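You operate a simulated robot arm through the tools that you are given. There is no shell and no other tool.

Carry out the task below with a simulated robot arm. There is one attempt and no reset: what you move stays moved.

## Task
Slide the pink board into its clamp and press the air bubbles out with the blue squeegee.
Fine: clamp knob tight before you press, fully loose after; put the squeegee back. Set down upright: blue squeegee. What is to be rubbed or washed off counts as gone when no trace of it is left.

Only the result counts: the job must be done as asked and must still hold three seconds after the hand-in. Knocking over, shifting, dropping, spilling or breaking anything else fails it.

## Robot
A 6-joint arm with a two-finger parallel gripper, fixed in place. Base frame: the origin is on the floor under the middle of its stand, x ahead of it, y to its left, z up; the work surface is at about z = 0.86. Readings come in m, rad, newtons and seconds.
With the tool pointing down near the work surface it reaches from about 0.36 to 0.76 m from the base axis. Its first joint turns from -1.152 to 1.152 rad. Payload 2.45 kg.
The tool frame sits at the grasp point between the pads (the TCP): z along the fingers, y along the line on which they close. The tips reach 0.024 m beyond it. The gripper opens to 0.068 m. The fingers are 0.017 m wide and 0.01 m thick; the gripper's body (0.04 by 0.07 m) begins 0.041 m behind the TCP.
Orientation is that of the tool frame in the base frame, as a unit quaternion [w, x, y, z]. With the fingers straight down and closing along the base's y, the tool's x points along the base's -x, its y along +y and its z along -z.

## Interface
- The arm moves only by the tool apply_moves. Its arguments are lists of equal length, an entry for each row: "hand": the opening, from 0 (shut) to 1 (fully open); "translation": the shift along the tool's x, y, z in units of 50 mm (1.0 is 50 mm), a list of three; "angular": the turn, a rotation vector about the tool's x, y, z in units of 4 degrees (1.0 is 4 degrees), a list of three. In form: {"hand": [hand, ...], "translation": [[tx, ty, tz], ...], "angular": [[ax, ay, az], ...]}. A call has 1 to 20 rows; each row shifts and turns the commanded pose from where the row before left it, along the tool's axes as they then stand. A call with a number of a shift or a turn outside -1 to 1 is refused whole. Rows are played at 5 a second. More than 0.05 m and 0.15 rad between two rows, or a gripper value outside its range, and nothing of the call is played. A pose out of reach is approached as far as the arm can. The call stops where the force on the tool passes 90 N (or 10 N more than at its start, if that is more) or the arm is blocked; 0.2 s more then pass. Each finger travels about 0.108 m/s and halts on what it meets, pressing with about 41 N; the grip force reading is that of the motor and also rises with nothing between the fingers. The clock runs only during rows and for 0.2 s after the last one: add rows that do not move to give the fingers time. It gives the time, the measured TCP pose, the force on the tool (base axes), the opening and the grip force at its end, in the units of the frame above (readings bear some noise), with the torque about the TCP (base axes, N m) and any sound that the robot's microphone picked up.
- Cameras (640 x 400 px; columns grow to the right, rows downward): "scene" is fixed at [0.1677, 0.413, 1.4583]; the picture's right is [-0.75, -0.66, 0.00], its down [-0.39, 0.44, -0.81] and it looks along [0.54, -0.60, -0.59] (base axes); focal length 353 px, centre (320, 200). "wrist" rides on the gripper at [0.084, 0.011, -0.075] in the tool frame; the picture's right is [-0.13, 0.99, 0.00], its down [-0.60, -0.08, -0.79] and it looks along [-0.79, -0.10, 0.61] (tool axes); focal length 251 px, centre (320, 200). There is no depth. A picture from a camera that has moved, and an enlarged one, comes with that camera's place and axes in the base frame and with its lens.
- grab_frame(camera): a new picture of that camera. It takes no simulated time.
- enlarge(camera, box): a new picture of the part [left, top, right, bottom] of that camera's present view, enlarged. It takes no simulated time.
- finish_job(): hands the job in; it is judged then, once.

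Nothing tells you positions but the pictures and the camera data. Unless the task says otherwise, let go and move clear before handing in.

The tools are called after ">>>" as name(argument=value, ...) on one line, values as JSON. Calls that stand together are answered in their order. apply_moves: Moves the arm, as the interface text tells. Its arguments: {"type":"object","properties":{"hand":{"type":"array","items":{"type":"number"}},"translation":{"type":"array","items":{"type":"array","items":{"type":"number"}}},"angular":{"type":"array","items":{"type":"array","items":{"type":"number"}}}},"required":["hand","translation","angular"]} The other tools are called the same way: grab_frame (camera) takes a picture; enlarge (camera, box) takes an enlarged picture of a part of a camera's view; finish_job () hands the job in.

At the start:

```text
clock: 0.0
position: [0.4828, -0.1175, 1.1893]
tool_rot: [0.001, 0.0, 1.0, 0.0]
force: [-0.3, 0.1, -1.0]
moment: [0.03, 0.0, -0.02]
gripper_width: 0.0679
finger_force: 0.3
```

scene: 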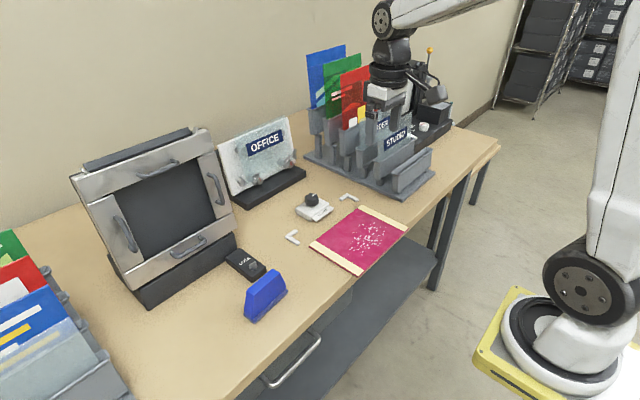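
wrist: 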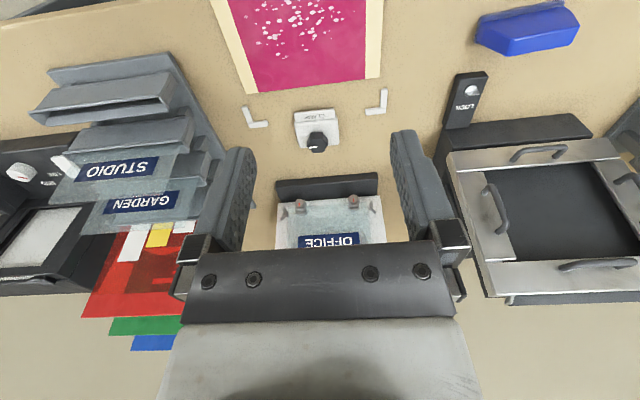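

I see the pink board with white bubbles on the table, two white corner brackets and a clamp with a black knob behind it, and the blue squeegee to the left. I'll look closer before moving anything.

>>> enlarge(camera="scene", box=[220, 170, 420, 330])

>>> enlarge(camera="wrist", box=[200, 0, 420, 160])

>>> enlarge(camera="wrist", box=[420, 0, 640, 160])

```text
2.50 times, centred on (320, 250) of scene
camera zoom: at [0.1677, 0.413, 1.4583], right [-0.75, -0.66, 0.0], down [-0.39, 0.44, -0.81], along [0.54, -0.6, -0.59], focal length 883 px, centre (320, 75)
```

zoom: 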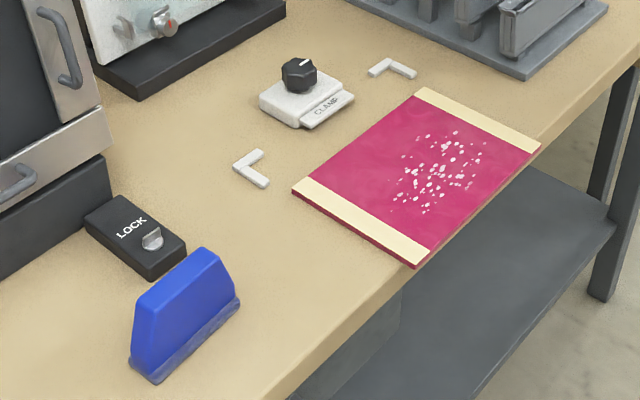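

```text
2.50 times, centred on (310, 80) of wrist
camera zoom: at [0.3986, -0.1069, 1.2642], right [0.13, 0.99, 0.0], down [0.6, -0.08, 0.79], along [0.79, -0.1, -0.61], focal length 629 px, centre (345, 500)
```

zoom: 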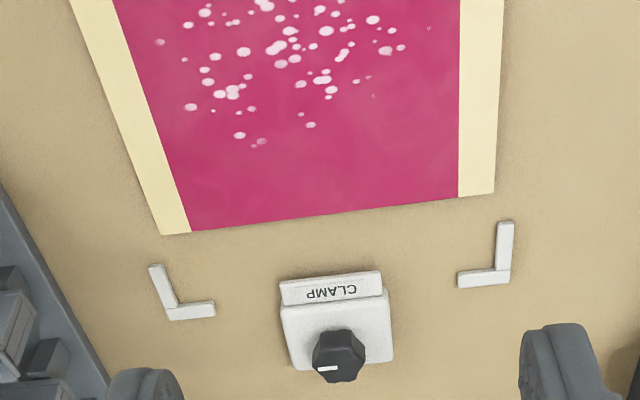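

```text
2.50 times, centred on (530, 80) of wrist
camera zoom: at [0.3986, -0.1069, 1.2642], right [0.13, 0.99, 0.0], down [0.6, -0.08, 0.79], along [0.79, -0.1, -0.61], focal length 629 px, centre (-205, 500)
```

zoom: 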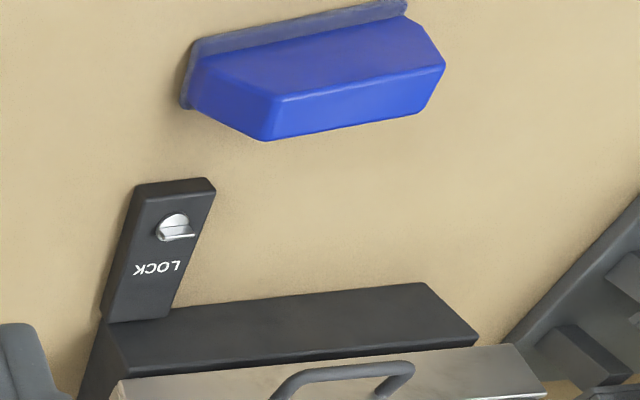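

The pink board lies square to the base at about x 0.455–0.608, y −0.26 to −0.04. The brackets and clamp jaw sit about 5.5 cm beyond its far edge, and the squeegee stands near (0.557, 0.14) with its long side along y. I'll tilt the wrist camera down for a better view.

>>> apply_moves(hand=[1, 1, 1, 1, 1, 1], translation=[[0, 0, 0], [0, 0, 0], [0, 0, 0], [0, 0, 0], [0, 0, 0], [0, 0, 0]], angular=[[0, 1, 0], [0, 1, 0], [0, 1, 0], [0, 1, 0], [0, 1, 0], [0, 1, 0]])

>>> grab_frame(camera="wrist")

```text
clock: 1.4
position: [0.4826, -0.1159, 1.19]
tool_rot: [-0.208, 0.0, 0.978, 0.001]
force: [-0.6, -0.1, -0.4]
moment: [0.01, 0.0, -0.03]
gripper_width: 0.0679
finger_force: 0.0
```

```text
taken
camera wrist: at [0.4369, -0.1068, 1.2924], right [0.12, 0.99, -0.05], down [0.87, -0.08, 0.48], along [0.47, -0.1, -0.88], focal length 251 px, centre (320, 200)
```

wrist: 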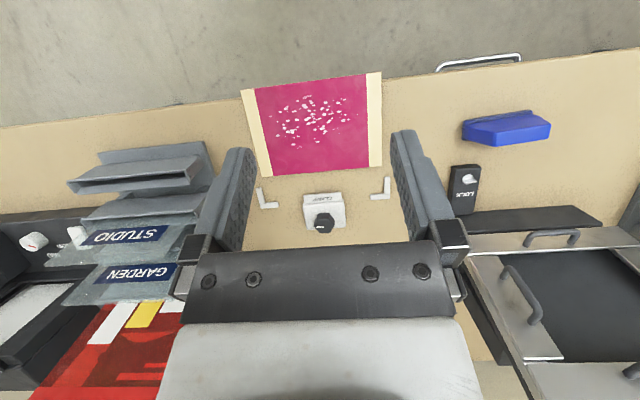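

>>> enlarge(camera="wrist", box=[230, 65, 400, 171])

>>> enlarge(camera="wrist", box=[250, 150, 400, 244])

>>> enlarge(camera="wrist", box=[420, 80, 600, 192])

>>> enlarge(camera="scene", box=[280, 180, 370, 236])

>>> enlarge(camera="scene", box=[220, 240, 320, 330])

>>> enlarge(camera="scene", box=[300, 200, 420, 280])

```text
3.76 times, centred on (315, 118) of wrist
camera zoom: at [0.4369, -0.1068, 1.2924], right [0.12, 0.99, -0.05], down [0.87, -0.08, 0.48], along [0.47, -0.1, -0.88], focal length 947 px, centre (339, 509)
```

zoom: 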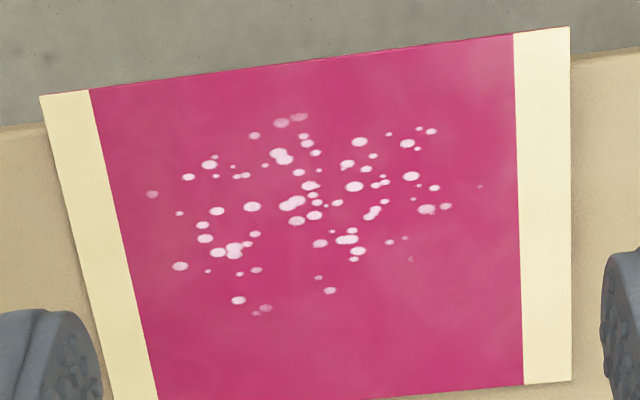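

```text
4.26 times, centred on (325, 197) of wrist
camera zoom: at [0.4369, -0.1068, 1.2924], right [0.12, 0.99, -0.05], down [0.87, -0.08, 0.48], along [0.47, -0.1, -0.88], focal length 1070 px, centre (299, 213)
```

zoom: 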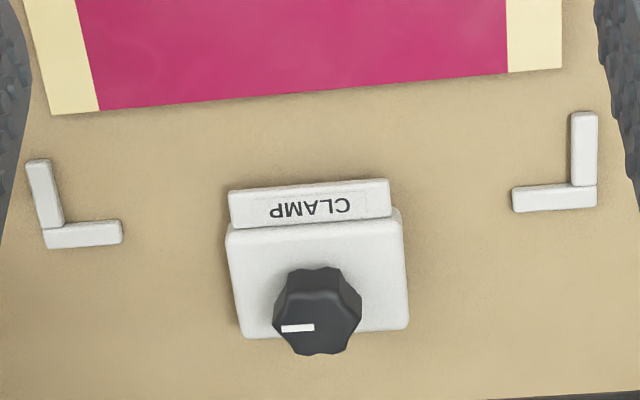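

```text
3.56 times, centred on (510, 136) of wrist
camera zoom: at [0.4369, -0.1068, 1.2924], right [0.12, 0.99, -0.05], down [0.87, -0.08, 0.48], along [0.47, -0.1, -0.88], focal length 894 px, centre (-356, 428)
```

zoom: 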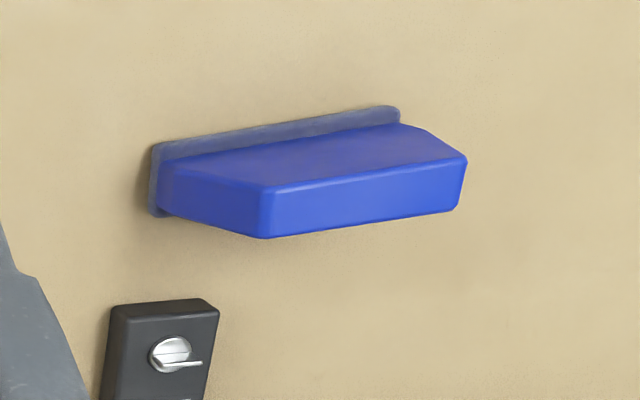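

```text
7.11 times, centred on (325, 208) of scene
camera zoom: at [0.1677, 0.413, 1.4583], right [-0.75, -0.66, 0.0], down [-0.39, 0.44, -0.81], along [0.54, -0.6, -0.59], focal length 2511 px, centre (284, 143)
```

zoom: 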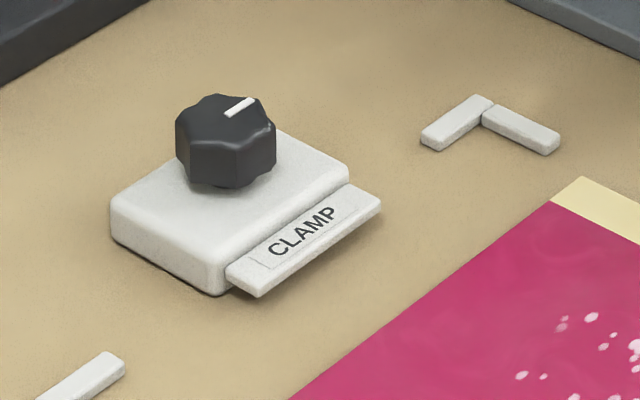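

```text
4.44 times, centred on (270, 285) of scene
camera zoom: at [0.1677, 0.413, 1.4583], right [-0.75, -0.66, 0.0], down [-0.39, 0.44, -0.81], along [0.54, -0.6, -0.59], focal length 1569 px, centre (542, -178)
```

zoom: 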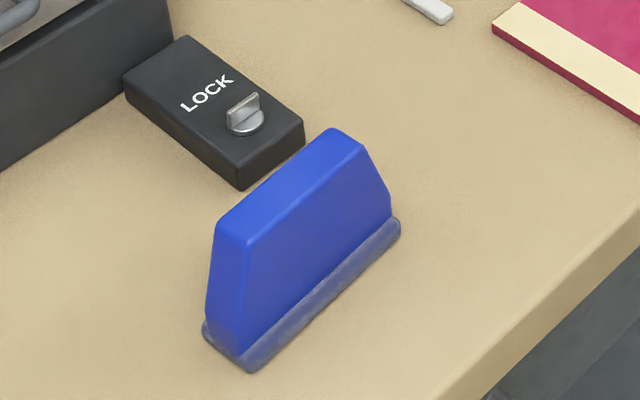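

```text
5.00 times, centred on (360, 240) of scene
camera zoom: at [0.1677, 0.413, 1.4583], right [-0.75, -0.66, 0.0], down [-0.39, 0.44, -0.81], along [0.54, -0.6, -0.59], focal length 1765 px, centre (120, 0)
```

zoom: 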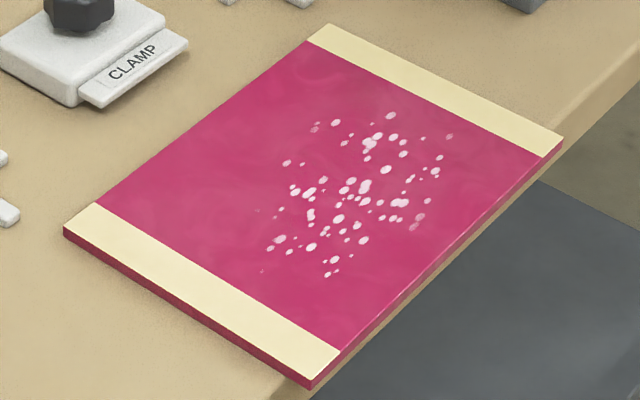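

The clamp jaw overhangs at x≈0.647, just in front of the bracket stops at x≈0.663, and the knob is at about (0.695, −0.149) with its pointer towards −y. Next I'll check the table's front edge and the board's overhang closely.

>>> enlarge(camera="scene", box=[330, 250, 380, 281])

>>> enlarge(camera="wrist", box=[360, 60, 420, 97])

>>> enlarge(camera="wrist", box=[215, 75, 275, 112])

>>> enlarge(camera="scene", box=[295, 185, 335, 225])

```text
12.80 times, centred on (355, 266) of scene
camera zoom: at [0.1677, 0.413, 1.4583], right [-0.75, -0.66, 0.0], down [-0.39, 0.44, -0.81], along [0.54, -0.6, -0.59], focal length 4519 px, centre (-128, -638)
```

zoom: 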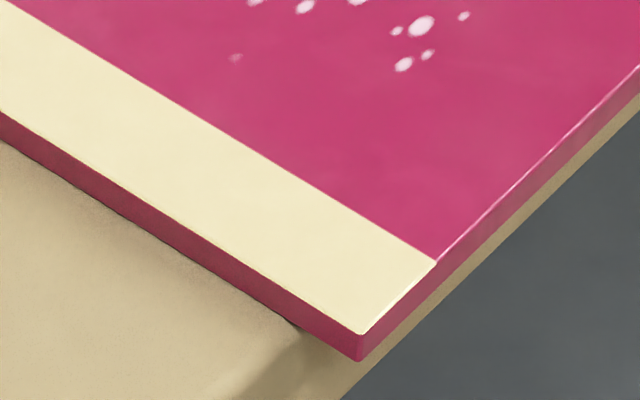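

```text
10.67 times, centred on (390, 78) of wrist
camera zoom: at [0.4369, -0.1068, 1.2924], right [0.12, 0.99, -0.05], down [0.87, -0.08, 0.48], along [0.47, -0.1, -0.88], focal length 2682 px, centre (-427, 1496)
```

zoom: 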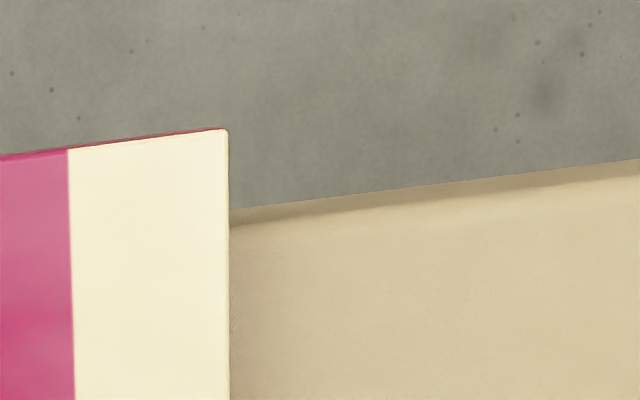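

```text
10.67 times, centred on (245, 94) of wrist
camera zoom: at [0.4369, -0.1068, 1.2924], right [0.12, 0.99, -0.05], down [0.87, -0.08, 0.48], along [0.47, -0.1, -0.88], focal length 2682 px, centre (1120, 1336)
```

zoom: 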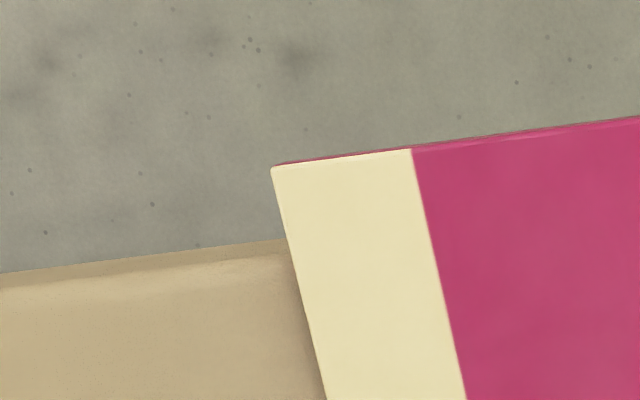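

```text
10.00 times, centred on (315, 205) of scene
camera zoom: at [0.1677, 0.413, 1.4583], right [-0.75, -0.66, 0.0], down [-0.39, 0.44, -0.81], along [0.54, -0.6, -0.59], focal length 3531 px, centre (370, 150)
```

zoom: 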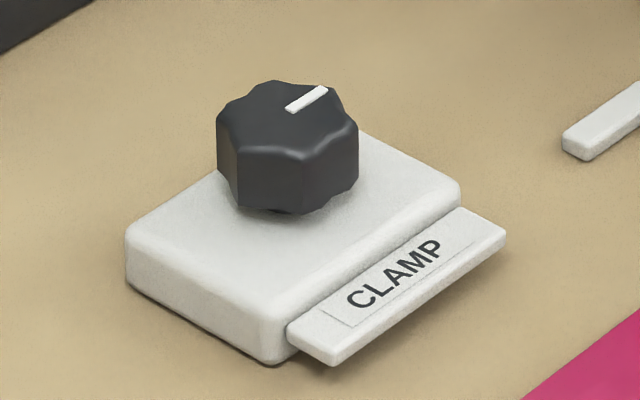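

The board is about 0.22 × 0.15 × 0.006 m and overhangs the table's front edge by about 12 mm, so I can push it forward by its near edge. First I'll bring the tool upright and touch bare table beside the board to find the surface height.

>>> apply_moves(hand=[0.3, 0.3, 0.3, 0.3, 0.3, 0.3, 0.3, 0.3, 0.3, 0.3, 0.3, 0.3, 0.3, 0.3, 0.3, 0.3], translation=[[0, 0, 0], [0, 0, 0], [0, 0, 0], [0, 0, 0], [0, 0, 0], [0, 0, 0], [0, 0.95, 0], [0, 0.95, 0], [-0.34, 0.9, 0], [0, 0, 0.9], [0, 0, 0.9], [0, 0, 0.9], [0, 0, 0.9], [0, 0, 0.9], [0, 0, 0.9], [0, 0, 0]], angular=[[0, -1, 0], [0, -1, 0], [0, -1, 0], [0, -1, 0], [0, -1, 0], [0, -1, 0], [0, 0, 0], [0, 0, 0], [0, 0, 0], [0, 0, 0], [0, 0, 0], [0, 0, 0], [0, 0, 0], [0, 0, 0], [0, 0, 0], [0, 0, 0]])

>>> grab_frame(camera="scene")

>>> grab_frame(camera="wrist")

```text
clock: 4.8
position: [0.4998, 0.023, 0.918]
tool_rot: [-0.001, -0.001, 1.0, 0.0]
force: [0.2, 0.1, 0.3]
moment: [-0.02, 0.01, 0.01]
gripper_width: 0.0205
finger_force: 0.0
```

```text
taken
```

scene: 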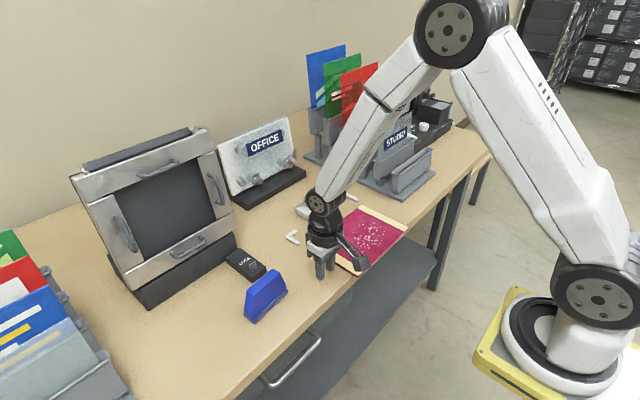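

```text
taken
camera wrist: at [0.4157, 0.0338, 0.9935], right [0.13, 0.99, 0.0], down [0.6, -0.08, 0.79], along [0.79, -0.1, -0.61], focal length 251 px, centre (320, 200)
```

wrist: 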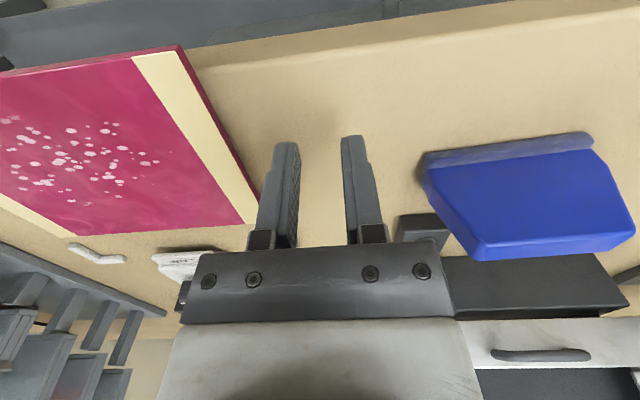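

The fingers are over bare table at (0.50, 0.023), with the tips at about z = 0.894. I'll lower slowly in small steps to feel the surface.

>>> apply_moves(hand=[0.3, 0.3, 0.3], translation=[[0, 0, 0.3], [0, 0, 0.3], [0, 0, 0.02]], angular=[[0, 0, 0], [0, 0, 0], [0, 0, 0]])

>>> apply_moves(hand=[0.3, 0.3], translation=[[0, 0, 0.03], [0, 0, 0]], angular=[[0, 0, 0], [0, 0, 0]])

>>> apply_moves(hand=[0.3, 0.3], translation=[[0, 0, 0.03], [0, 0, 0]], angular=[[0, 0, 0], [0, 0, 0]])

```text
clock: 5.6
position: [0.5, 0.0222, 0.8882]
tool_rot: [0.0, 0.0, 1.0, 0.0]
force: [-0.4, -0.1, -0.4]
moment: [0.0, 0.0, 0.0]
gripper_width: 0.0204
finger_force: 0.0
```

```text
clock: 6.2
position: [0.5008, 0.0227, 0.8865]
tool_rot: [0.0, 0.001, 1.0, 0.0]
force: [0.0, -0.7, 0.0]
moment: [-0.01, 0.02, -0.03]
gripper_width: 0.0204
finger_force: 0.0
```

```text
clock: 6.8
position: [0.4996, 0.023, 0.8844]
tool_rot: [0.0, 0.0, 1.0, 0.001]
force: [0.2, 0.9, -0.1]
moment: [-0.03, -0.02, 0.01]
gripper_width: 0.0202
finger_force: 0.1
```

>>> apply_moves(hand=[0.3, 0.3], translation=[[0, 0, 0.02], [0, 0, 0]], angular=[[0, 0, 0], [0, 0, 0]])

>>> apply_moves(hand=[0.3, 0.3], translation=[[0, 0, 0.02], [0, 0, 0]], angular=[[0, 0, 0], [0, 0, 0]])

```text
clock: 7.4
position: [0.5006, 0.0214, 0.8841]
tool_rot: [0.0, 0.0, 1.0, 0.0]
force: [0.1, 0.9, 0.0]
moment: [-0.02, 0.01, -0.02]
gripper_width: 0.0206
finger_force: 0.2
```

```text
clock: 8.0
position: [0.5008, 0.0227, 0.8837]
tool_rot: [0.001, 0.0, 1.0, -0.001]
force: [-5.5, -1.3, 18.5]
moment: [-0.02, 0.22, 0.03]
gripper_width: 0.0202
finger_force: 0.1
```

The table surface is at z ≈ 0.860 (contact at TCP z ≈ 0.884). Now I'll lift, open the fingers, and go round to the front of the board's near edge at y ≈ −0.149.

>>> apply_moves(hand=[0.3, 0.6, 1, 1, 1, 1, 1, 1, 1], translation=[[0, 0, -1], [0.65, 0, 0], [0.65, 0, 0], [0, -0.9, 0], [0, -0.9, 0], [0, -0.9, 0], [0, -0.74, 0], [0, 0, 0.5], [0, 0, 0]], angular=[[0, 0, 0], [0, 0, 0], [0, 0, 0], [0, 0, 0], [0, 0, 0], [0, 0, 0], [0, 0, 0], [0, 0, 0], [0, 0, 0]])

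>>> grab_frame(camera="wrist")

>>> enlarge(camera="scene", box=[280, 170, 440, 290])

```text
clock: 10.0
position: [0.4331, -0.1518, 0.9068]
tool_rot: [0.0, 0.0, 1.0, 0.0]
force: [-0.5, 0.2, 0.4]
moment: [0.0, -0.02, 0.01]
gripper_width: 0.0679
finger_force: 0.1
```

```text
taken
camera wrist: at [0.3503, -0.141, 0.9825], right [0.13, 0.99, 0.0], down [0.6, -0.08, 0.79], along [0.79, -0.1, -0.61], focal length 251 px, centre (320, 200)
```

wrist: 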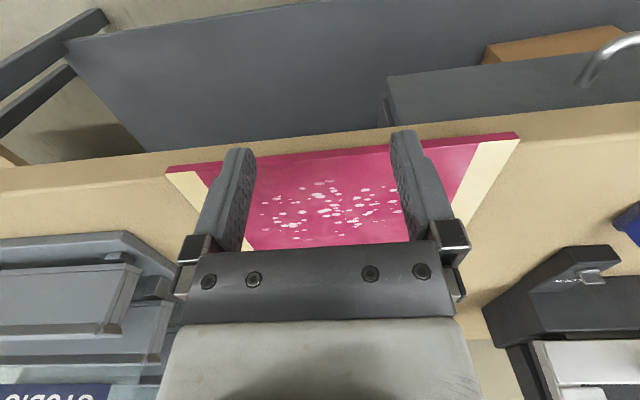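

```text
3.33 times, centred on (360, 230) of scene
camera zoom: at [0.1677, 0.413, 1.4583], right [-0.75, -0.66, 0.0], down [-0.39, 0.44, -0.81], along [0.54, -0.6, -0.59], focal length 1177 px, centre (187, 100)
```

zoom: 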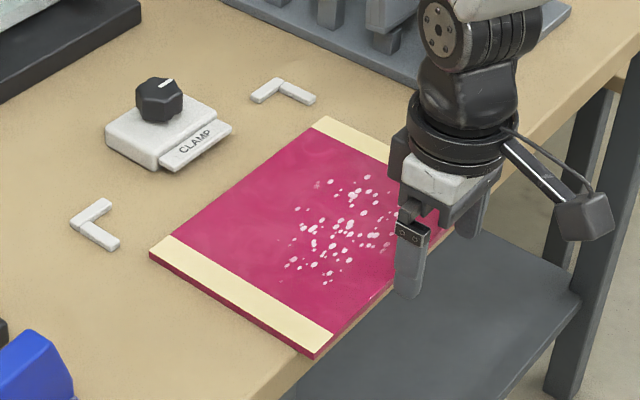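

The fingers straddle y ≈ −0.15 just in front of the board's near edge. I'll lower the tips to 2 mm above table level and push slowly forward, stopping short of the stops to check.

>>> apply_moves(hand=[1, 1, 1, 1, 1, 1, 1, 1, 1, 1, 1, 1], translation=[[0, 0, 0.22], [0, 0, 0.22], [-0.12, 0, 0], [-0.12, 0, 0], [-0.12, 0, 0], [-0.12, 0, 0], [-0.12, 0, 0], [-0.12, 0, 0], [-0.12, 0, 0], [-0.12, 0, 0], [-0.12, 0, 0], [0, 0, 0]], angular=[[0, 0, 0], [0, 0, 0], [0, 0, 0], [0, 0, 0], [0, 0, 0], [0, 0, 0], [0, 0, 0], [0, 0, 0], [0, 0, 0], [0, 0, 0], [0, 0, 0], [0, 0, 0]])

>>> enlarge(camera="scene", box=[280, 170, 440, 290])

>>> grab_frame(camera="wrist")

```text
clock: 12.6
position: [0.4888, -0.149, 0.8853]
tool_rot: [0.0, 0.0, 1.0, 0.0]
force: [0.6, 0.2, -0.3]
moment: [0.02, 0.02, -0.03]
gripper_width: 0.0682
finger_force: 0.0
```

```text
3.33 times, centred on (360, 230) of scene
camera zoom: at [0.1677, 0.413, 1.4583], right [-0.75, -0.66, 0.0], down [-0.39, 0.44, -0.81], along [0.54, -0.6, -0.59], focal length 1177 px, centre (187, 100)
```

zoom: 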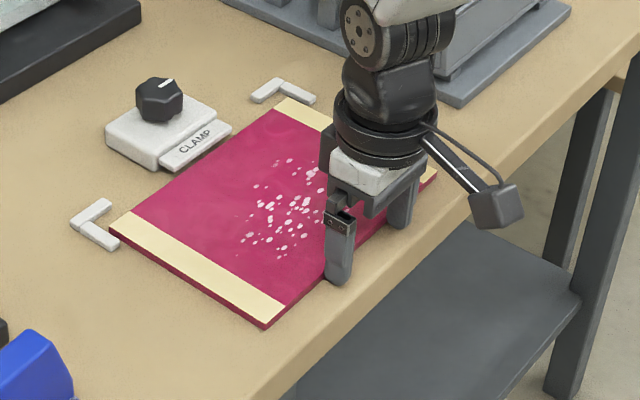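

```text
taken
camera wrist: at [0.4045, -0.1387, 0.9607], right [0.13, 0.99, 0.0], down [0.6, -0.08, 0.79], along [0.79, -0.1, -0.61], focal length 251 px, centre (320, 200)
```

wrist: 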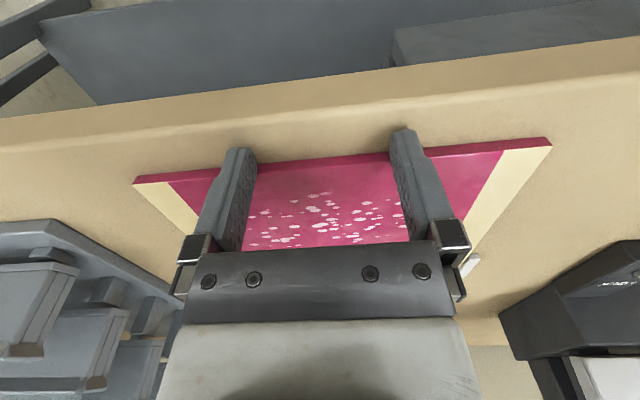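

The board slides straight and is entering the brackets. I'll keep pushing in small steps, watching the force for the stops.

>>> apply_moves(hand=[1, 1, 1, 1, 1, 1], translation=[[-0.06, 0, 0], [-0.06, 0, 0], [-0.06, 0, 0], [-0.04, 0, 0], [-0.04, 0, 0], [0, 0, 0]], angular=[[0, 0, 0], [0, 0, 0], [0, 0, 0], [0, 0, 0], [0, 0, 0], [0, 0, 0]])

>>> enlarge(camera="scene", box=[280, 180, 400, 260])

```text
clock: 14.0
position: [0.5008, -0.1488, 0.8864]
tool_rot: [0.0, 0.0, 1.0, 0.001]
force: [-0.5, 0.2, -0.4]
moment: [0.0, 0.03, -0.04]
gripper_width: 0.0682
finger_force: 0.1
```

```text
5.00 times, centred on (340, 220) of scene
camera zoom: at [0.1677, 0.413, 1.4583], right [-0.75, -0.66, 0.0], down [-0.39, 0.44, -0.81], along [0.54, -0.6, -0.59], focal length 1765 px, centre (220, 100)
```

zoom: 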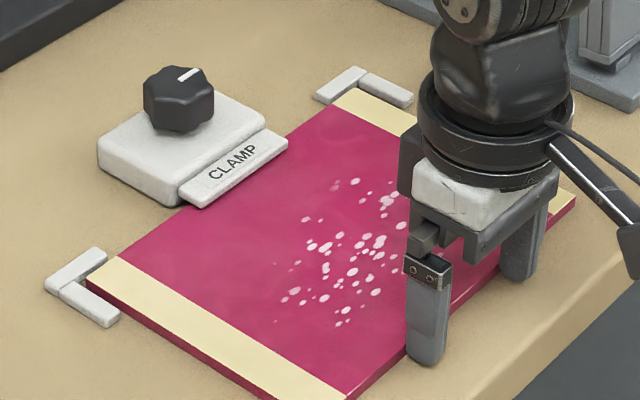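

The board's edge is now going under the jaw, with a few millimetres left. I'll creep on 1 mm at a time until contact with the stops shows in the force.

>>> apply_moves(hand=[1, 1, 1], translation=[[-0.02, 0, 0], [-0.02, 0, 0], [0, 0, 0]], angular=[[0, 0, 0], [0, 0, 0], [0, 0, 0]])

>>> apply_moves(hand=[1, 1], translation=[[-0.02, 0, 0], [0, 0, 0]], angular=[[0, 0, 0], [0, 0, 0]])

>>> enlarge(camera="scene", box=[280, 180, 400, 260])

```text
clock: 14.8
position: [0.5038, -0.15, 0.8863]
tool_rot: [0.0, 0.0, 1.0, 0.0]
force: [-0.9, 0.1, -1.2]
moment: [0.02, 0.02, 0.03]
gripper_width: 0.0679
finger_force: 0.0
```

```text
clock: 15.4
position: [0.5033, -0.149, 0.886]
tool_rot: [0.0, 0.0, 1.0, 0.0]
force: [-1.3, -0.1, 0.6]
moment: [0.03, 0.02, 0.04]
gripper_width: 0.0682
finger_force: 0.0
```

```text
5.00 times, centred on (340, 220) of scene
camera zoom: at [0.1677, 0.413, 1.4583], right [-0.75, -0.66, 0.0], down [-0.39, 0.44, -0.81], along [0.54, -0.6, -0.59], focal length 1765 px, centre (220, 100)
```

zoom: 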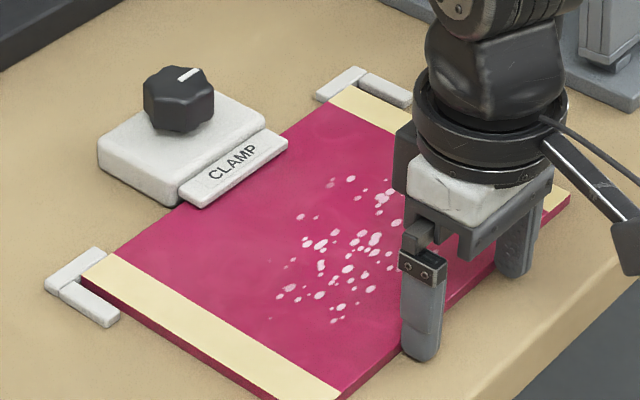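

>>> enlarge(camera="scene", box=[284, 222, 316, 242])

>>> enlarge(camera="scene", box=[335, 188, 367, 208])

```text
16.00 times, centred on (300, 232) of scene
camera zoom: at [0.1677, 0.413, 1.4583], right [-0.75, -0.66, 0.0], down [-0.39, 0.44, -0.81], along [0.54, -0.6, -0.59], focal length 5649 px, centre (640, -312)
```

zoom: 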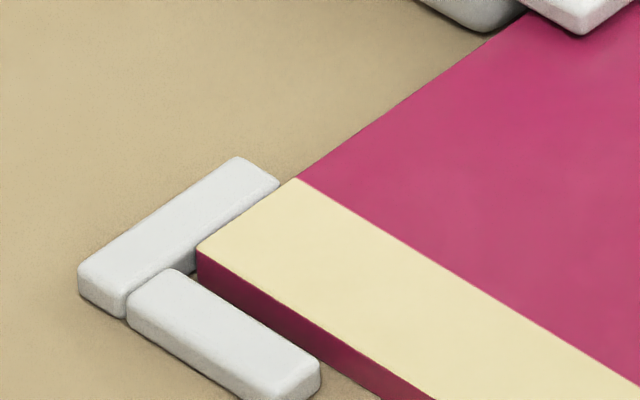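

```text
16.00 times, centred on (351, 198) of scene
camera zoom: at [0.1677, 0.413, 1.4583], right [-0.75, -0.66, 0.0], down [-0.39, 0.44, -0.81], along [0.54, -0.6, -0.59], focal length 5649 px, centre (-176, 232)
```

zoom: 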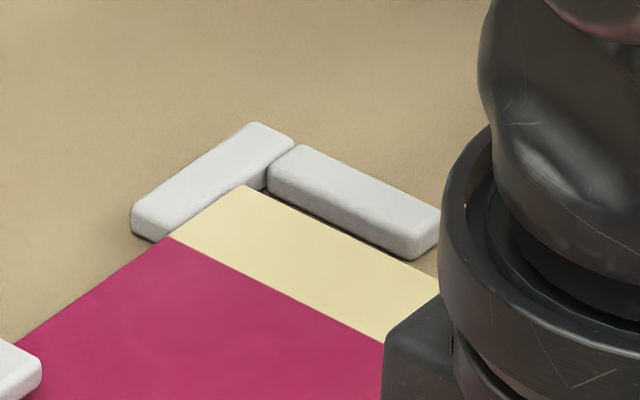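

The board is almost against the stops at both corners. I'll push about another millimetre or two to seat it, watching the force.

>>> apply_moves(hand=[1, 1], translation=[[-0.02, 0, 0], [0, 0, 0]], angular=[[0, 0, 0], [0, 0, 0]])

>>> apply_moves(hand=[1, 1], translation=[[-0.014, 0, 0], [0, 0, 0]], angular=[[0, 0, 0], [0, 0, 0]])

>>> enlarge(camera="scene", box=[284, 222, 316, 242])

>>> enlarge(camera="scene", box=[335, 188, 367, 208])

```text
clock: 16.0
position: [0.5056, -0.1493, 0.8869]
tool_rot: [0.001, 0.0, 1.0, 0.0]
force: [-0.8, -0.3, 0.0]
moment: [-0.03, 0.02, -0.04]
gripper_width: 0.0684
finger_force: 0.0
```

```text
clock: 16.6
position: [0.5059, -0.15, 0.8859]
tool_rot: [0.0, 0.0, 1.0, 0.0]
force: [-4.1, 0.1, 1.7]
moment: [0.02, 0.07, 0.0]
gripper_width: 0.0679
finger_force: 0.1
```

```text
16.00 times, centred on (300, 232) of scene
camera zoom: at [0.1676, 0.413, 1.4583], right [-0.75, -0.66, 0.0], down [-0.39, 0.44, -0.81], along [0.54, -0.6, -0.59], focal length 5649 px, centre (640, -312)
```

zoom: 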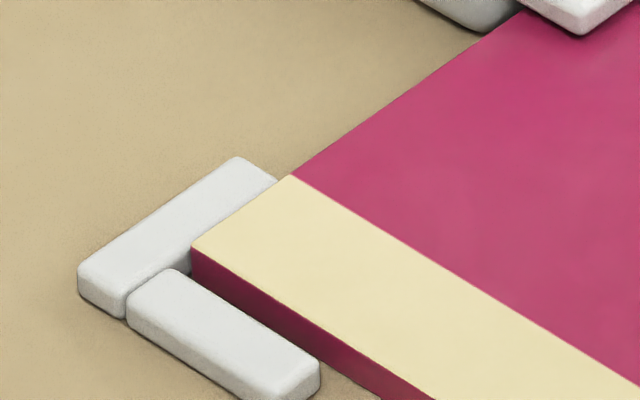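

```text
16.00 times, centred on (351, 198) of scene
camera zoom: at [0.1676, 0.413, 1.4583], right [-0.75, -0.66, 0.0], down [-0.39, 0.44, -0.81], along [0.54, -0.6, -0.59], focal length 5649 px, centre (-176, 232)
```

zoom: 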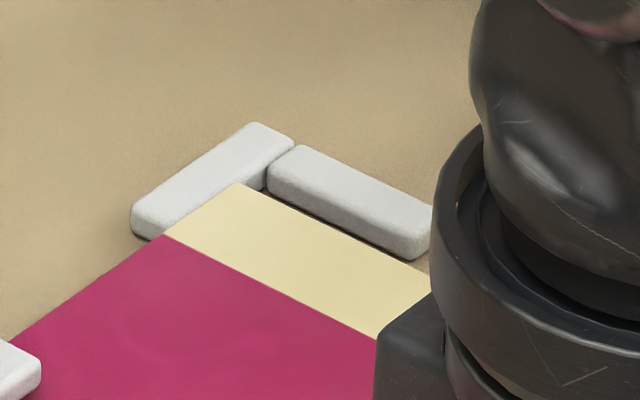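

The force rose to about 4 N, so the board has reached the stops. One more half-millimetre to seat it, then I'll back off and inspect.

>>> apply_moves(hand=[1, 1], translation=[[-0.01, 0, 0], [0, 0, 0]], angular=[[0, 0, 0], [0, 0, 0]])

>>> apply_moves(hand=[1, 1, 1, 1, 1, 1, 1, 1], translation=[[0.2, 0, 0], [0, 0, -0.8], [0, 0, -1], [0, 0, -1], [0, 0, -1], [0, 0, -1], [0, 0, -1], [0, 0, 0]], angular=[[0, 0, 0], [0, 0, 0], [0, 0, 0], [0, 0, 0], [0, 0, 0], [0, 0, 0], [0, 0, 0], [0, 0, 0]])

>>> enlarge(camera="scene", box=[270, 180, 410, 273])

>>> grab_frame(camera="wrist")

```text
clock: 17.2
position: [0.506, -0.1489, 0.8875]
tool_rot: [-0.001, 0.001, 1.0, 0.001]
force: [-11.4, -2.6, 4.0]
moment: [-0.08, 0.18, 0.03]
gripper_width: 0.0681
finger_force: 0.0
```

```text
clock: 19.0
position: [0.4973, -0.1487, 1.1762]
tool_rot: [0.0, 0.0, 1.0, 0.0]
force: [-0.1, -0.1, -0.1]
moment: [-0.02, 0.0, 0.0]
gripper_width: 0.0681
finger_force: 0.0
```

```text
4.30 times, centred on (340, 226) of scene
camera zoom: at [0.1677, 0.413, 1.4583], right [-0.75, -0.66, 0.0], down [-0.39, 0.44, -0.81], along [0.54, -0.6, -0.59], focal length 1519 px, centre (234, 86)
```

zoom: 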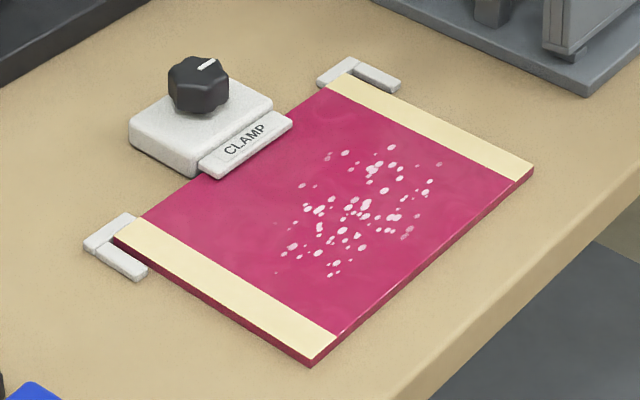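

```text
taken
camera wrist: at [0.4127, -0.1385, 1.2511], right [0.13, 0.99, 0.0], down [0.6, -0.08, 0.79], along [0.79, -0.1, -0.61], focal length 251 px, centre (320, 200)
```

wrist: 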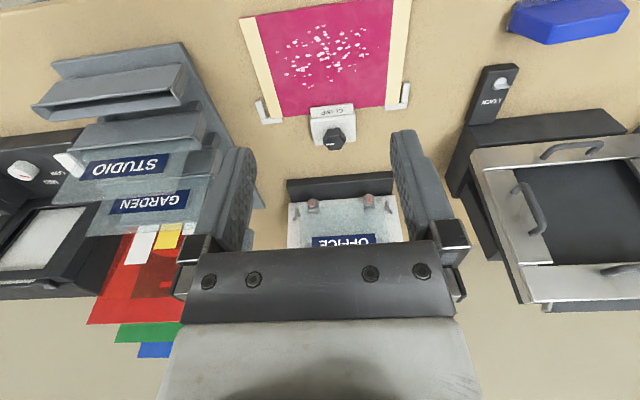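

The board is seated against both stops and its edge is under the jaw. Next is the knob, so I'll zoom in from both cameras to triangulate it.

>>> enlarge(camera="wrist", box=[300, 95, 364, 159])

>>> enlarge(camera="scene", box=[295, 185, 335, 225])

```text
6.25 times, centred on (332, 127) of wrist
camera zoom: at [0.4127, -0.1385, 1.2511], right [0.13, 0.99, 0.0], down [0.6, -0.08, 0.79], along [0.79, -0.1, -0.61], focal length 1572 px, centre (245, 656)
```

zoom: 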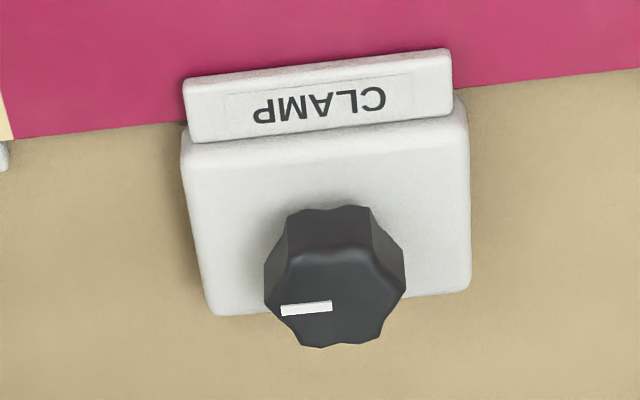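

```text
10.00 times, centred on (315, 205) of scene
camera zoom: at [0.1677, 0.413, 1.4583], right [-0.75, -0.66, 0.0], down [-0.39, 0.44, -0.81], along [0.54, -0.6, -0.59], focal length 3531 px, centre (370, 150)
```

zoom: 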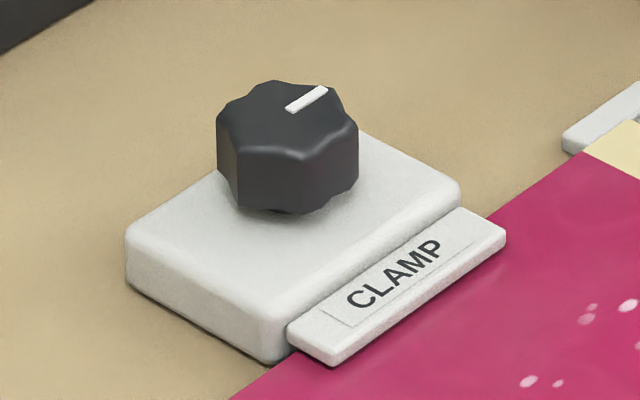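

The knob's top is centred near (0.700, −0.150) at z ≈ 0.903, and it's about 38 mm across, standing on a block about 15 mm high. I'll move nearer for a better look before gripping it.

>>> apply_moves(hand=[1, 1, 1, 1, 1, 1, 1, 1], translation=[[-0.9, 0, 0], [-0.9, 0, 0], [-0.9, 0, 0], [-0.9, 0, 0], [0, 0, 0.9], [0, 0, 0.9], [0, 0, 0.9], [0, 0, 0]], angular=[[0, 0, 0], [0, 0, 0], [0, 0, 0], [0, 0, 0], [0, 0, 0], [0, 0, 0], [0, 0, 0], [0, 0, 0]])

>>> grab_frame(camera="wrist")

>>> enlarge(camera="scene", box=[270, 150, 410, 243])

```text
clock: 20.8
position: [0.6785, -0.1487, 1.04]
tool_rot: [0.0, -0.001, 1.0, 0.0]
force: [0.2, 0.1, 0.1]
moment: [0.03, 0.01, 0.03]
gripper_width: 0.068
finger_force: 0.0
```

```text
taken
camera wrist: at [0.5938, -0.1391, 1.1152], right [0.13, 0.99, 0.0], down [0.6, -0.08, 0.79], along [0.79, -0.1, -0.61], focal length 251 px, centre (320, 200)
```

wrist: 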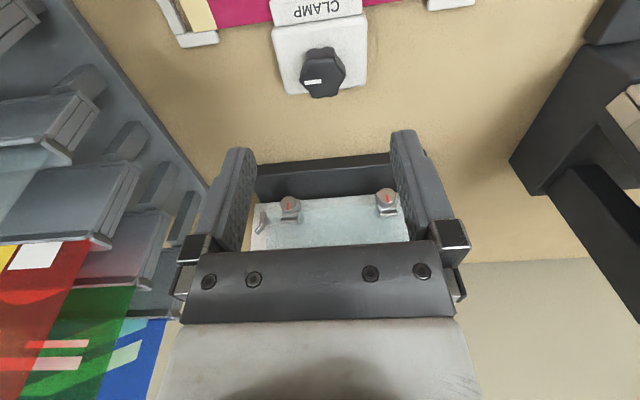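

```text
4.30 times, centred on (340, 196) of scene
camera zoom: at [0.1677, 0.413, 1.4583], right [-0.75, -0.66, 0.0], down [-0.39, 0.44, -0.81], along [0.54, -0.6, -0.59], focal length 1519 px, centre (234, 215)
```

zoom: 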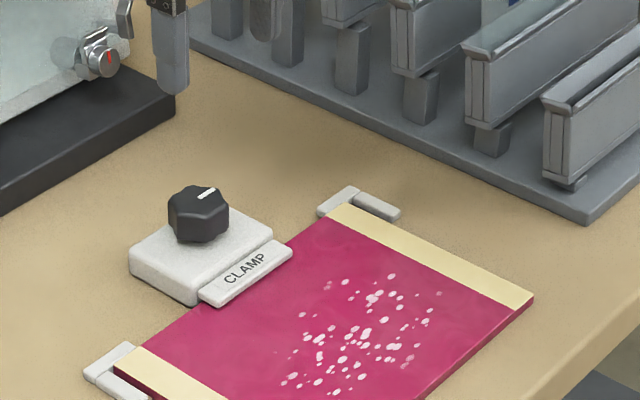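

>>> enlarge(camera="wrist", box=[260, 0, 380, 110])

```text
3.64 times, centred on (320, 55) of wrist
camera zoom: at [0.5938, -0.1391, 1.1152], right [0.13, 0.99, 0.0], down [0.6, -0.08, 0.79], along [0.79, -0.1, -0.61], focal length 914 px, centre (320, 727)
```

zoom: 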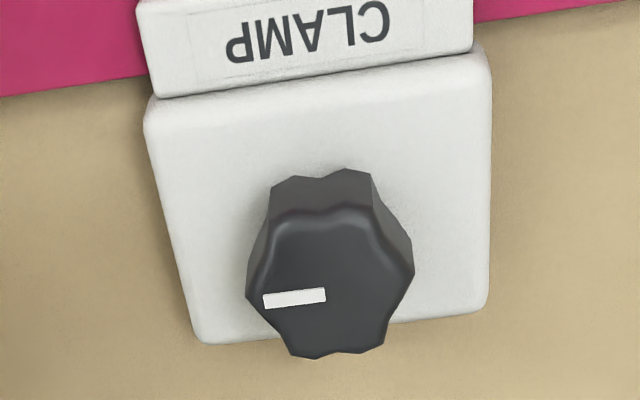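

The six-lobed knob is centred at (0.700, −0.150) with lobes along ±y. I'll turn the gripper −30° so the pads bridge two lobes on each side, then descend to just above it.

>>> apply_moves(hand=[1, 1, 1, 1, 1, 1, 1, 1, 1, 1, 1, 1], translation=[[-0.45, 0, 0], [0, 0, 0], [0, 0, 0], [0, 0, 0], [0, 0, 0], [0, 0, 0], [0, 0, 0], [0, 0, 0], [0, 0, 0], [0, 0, 0.9], [0, 0, 0.9], [0, 0, 0]], angular=[[0, 0, 0], [0, 0, -1], [0, 0, -1], [0, 0, -1], [0, 0, -1], [0, 0, -1], [0, 0, -1], [0, 0, -1], [0, 0, -0.5], [0, 0, 0], [0, 0, 0], [0, 0, 0]])

>>> grab_frame(camera="wrist")

>>> enlarge(camera="scene", box=[270, 150, 370, 220])

```text
clock: 23.4
position: [0.6988, -0.1496, 0.9502]
tool_rot: [0.001, -0.259, 0.966, 0.0]
force: [-0.2, 0.9, -0.8]
moment: [-0.01, -0.02, 0.01]
gripper_width: 0.0678
finger_force: 0.1
```

```text
taken
camera wrist: at [0.6205, -0.1824, 1.026], right [-0.38, 0.92, 0.0], down [0.56, 0.23, 0.79], along [0.73, 0.3, -0.61], focal length 251 px, centre (320, 200)
```

wrist: 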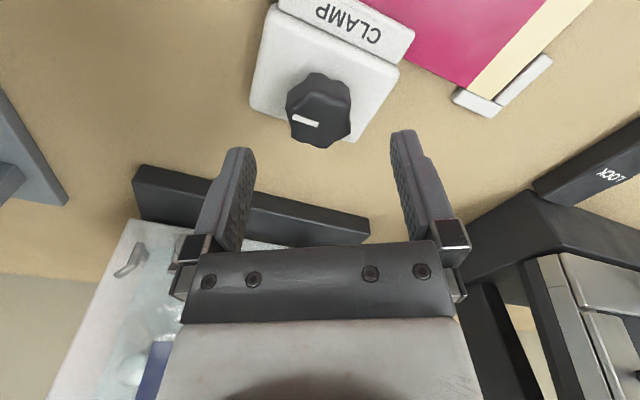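

```text
5.71 times, centred on (320, 185) of scene
camera zoom: at [0.1677, 0.413, 1.4583], right [-0.75, -0.66, 0.0], down [-0.39, 0.44, -0.81], along [0.54, -0.6, -0.59], focal length 2018 px, centre (320, 286)
```

zoom: 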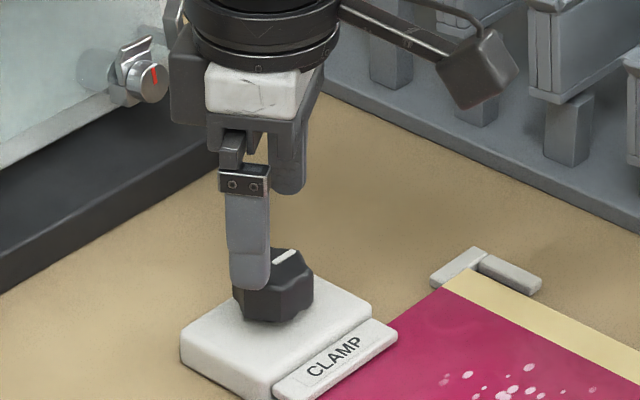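

>>> enlarge(camera="wrist", box=[260, 60, 380, 160])

```text
4.00 times, centred on (320, 110) of wrist
camera zoom: at [0.6205, -0.1824, 1.026], right [-0.38, 0.92, 0.0], down [0.56, 0.23, 0.79], along [0.73, 0.3, -0.61], focal length 1006 px, centre (320, 560)
```

zoom: 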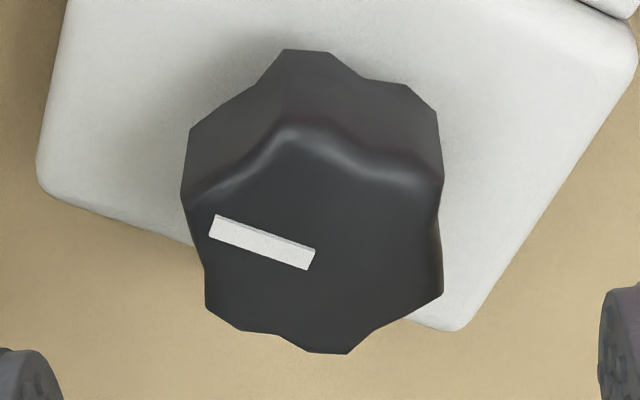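

The gripper is aligned over the knob with its flutes facing the pads. I'll descend so the tips sit just above the clamp block, then close.

>>> apply_moves(hand=[1, 1, 1, 1], translation=[[0, 0, 0.4], [0, 0, 0.3], [0, 0, 0.2], [0, 0, 0]], angular=[[0, 0, 0], [0, 0, 0], [0, 0, 0], [0, 0, 0]])

>>> enlarge(camera="scene", box=[270, 150, 370, 220])

>>> grab_frame(camera="wrist")

```text
clock: 24.4
position: [0.699, -0.1506, 0.9058]
tool_rot: [-0.001, -0.259, 0.966, 0.0]
force: [1.0, -0.4, -1.0]
moment: [0.0, -0.04, 0.01]
gripper_width: 0.0681
finger_force: 0.1
```

```text
5.71 times, centred on (320, 185) of scene
camera zoom: at [0.1677, 0.413, 1.4583], right [-0.75, -0.66, 0.0], down [-0.39, 0.44, -0.81], along [0.54, -0.6, -0.59], focal length 2018 px, centre (320, 286)
```

zoom: 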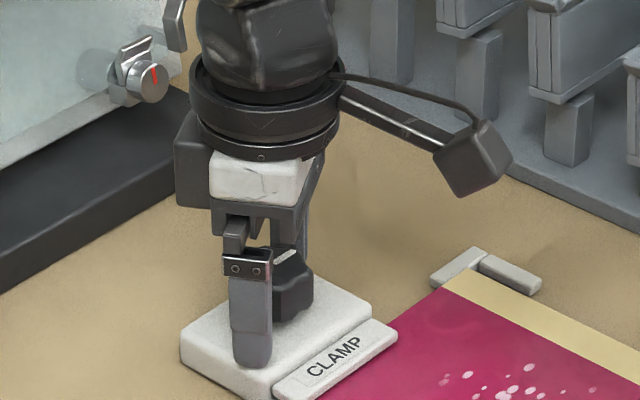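

```text
taken
camera wrist: at [0.6205, -0.183, 0.9811], right [-0.38, 0.92, 0.0], down [0.56, 0.23, 0.79], along [0.73, 0.3, -0.61], focal length 251 px, centre (320, 200)
```

wrist: 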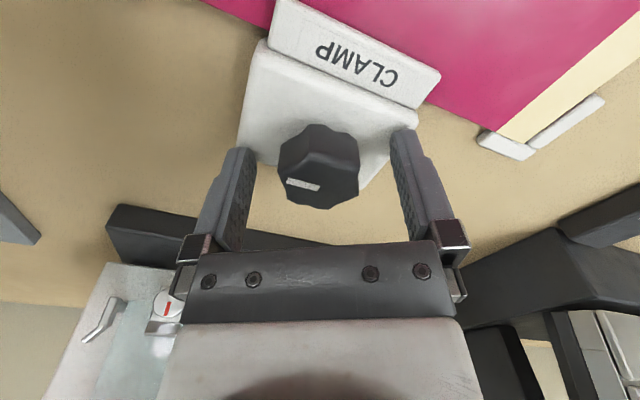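

The knob sits centred between the open fingers. I'll close on it and check the grip.

>>> apply_moves(hand=[0.6, 0.3, 0, 0], translation=[[0, 0, 0], [0, 0, 0], [0, 0, 0], [0, 0, 0]], angular=[[0, 0, 0], [0, 0, 0], [0, 0, 0], [0, 0, 0]])

>>> enlarge(camera="wrist", box=[200, 80, 460, 240])

```text
clock: 25.4
position: [0.699, -0.1495, 0.9052]
tool_rot: [0.0, -0.259, 0.966, 0.0]
force: [-1.1, 2.2, -0.1]
moment: [0.07, 0.01, -0.07]
gripper_width: 0.0349
finger_force: 45.0
```

```text
2.46 times, centred on (330, 160) of wrist
camera zoom: at [0.6204, -0.1828, 0.9812], right [-0.38, 0.92, 0.0], down [0.56, 0.23, 0.79], along [0.73, 0.3, -0.61], focal length 619 px, centre (295, 298)
```

zoom: 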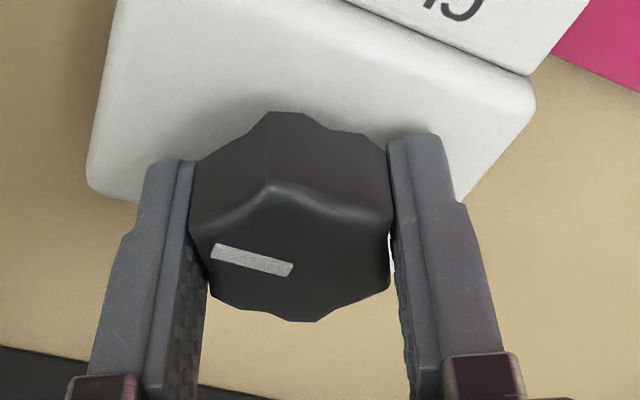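

The knob is firmly gripped (34.9 mm, 45 N) with almost no side load. I'll turn it clockwise 20° and read the torque.

>>> apply_moves(hand=[0, 0, 0, 0, 0, 0], translation=[[0, 0, 0], [0, 0, 0], [0, 0, 0], [0, 0, 0], [0, 0, 0], [0, 0, 0]], angular=[[0, 0, 1], [0, 0, 1], [0, 0, 1], [0, 0, 1], [0, 0, 1], [0, 0, 0]])

>>> enlarge(camera="wrist", box=[200, 80, 460, 240])

>>> enlarge(camera="scene", box=[270, 150, 370, 220])

```text
clock: 26.8
position: [0.6987, -0.1505, 0.9052]
tool_rot: [0.0, -0.086, 0.996, 0.0]
force: [-8.9, 1.3, 3.5]
moment: [0.2, 0.12, -0.03]
gripper_width: 0.0353
finger_force: 44.9
```

```text
2.46 times, centred on (330, 160) of wrist
camera zoom: at [0.6142, -0.1542, 0.9813], right [-0.04, 1.0, 0.0], down [0.61, 0.03, 0.79], along [0.79, 0.03, -0.61], focal length 619 px, centre (295, 298)
```

zoom: 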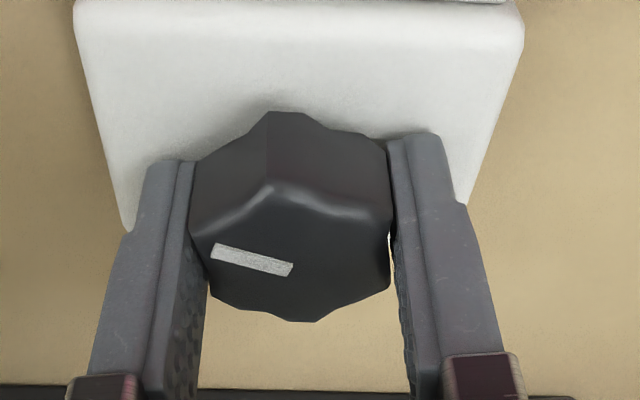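

```text
5.71 times, centred on (320, 185) of scene
camera zoom: at [0.1674, 0.4131, 1.4583], right [-0.75, -0.66, 0.0], down [-0.39, 0.44, -0.81], along [0.54, -0.61, -0.59], focal length 2018 px, centre (320, 286)
```

zoom: 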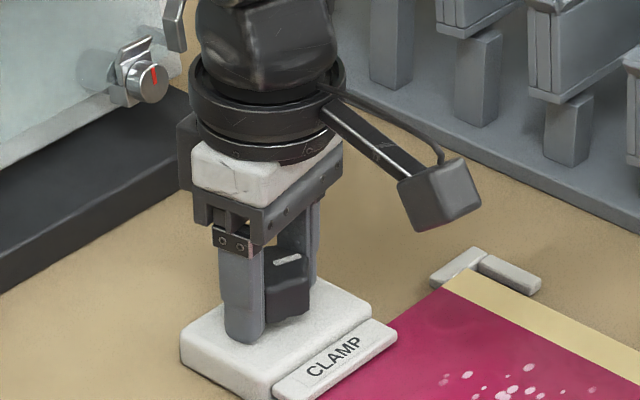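

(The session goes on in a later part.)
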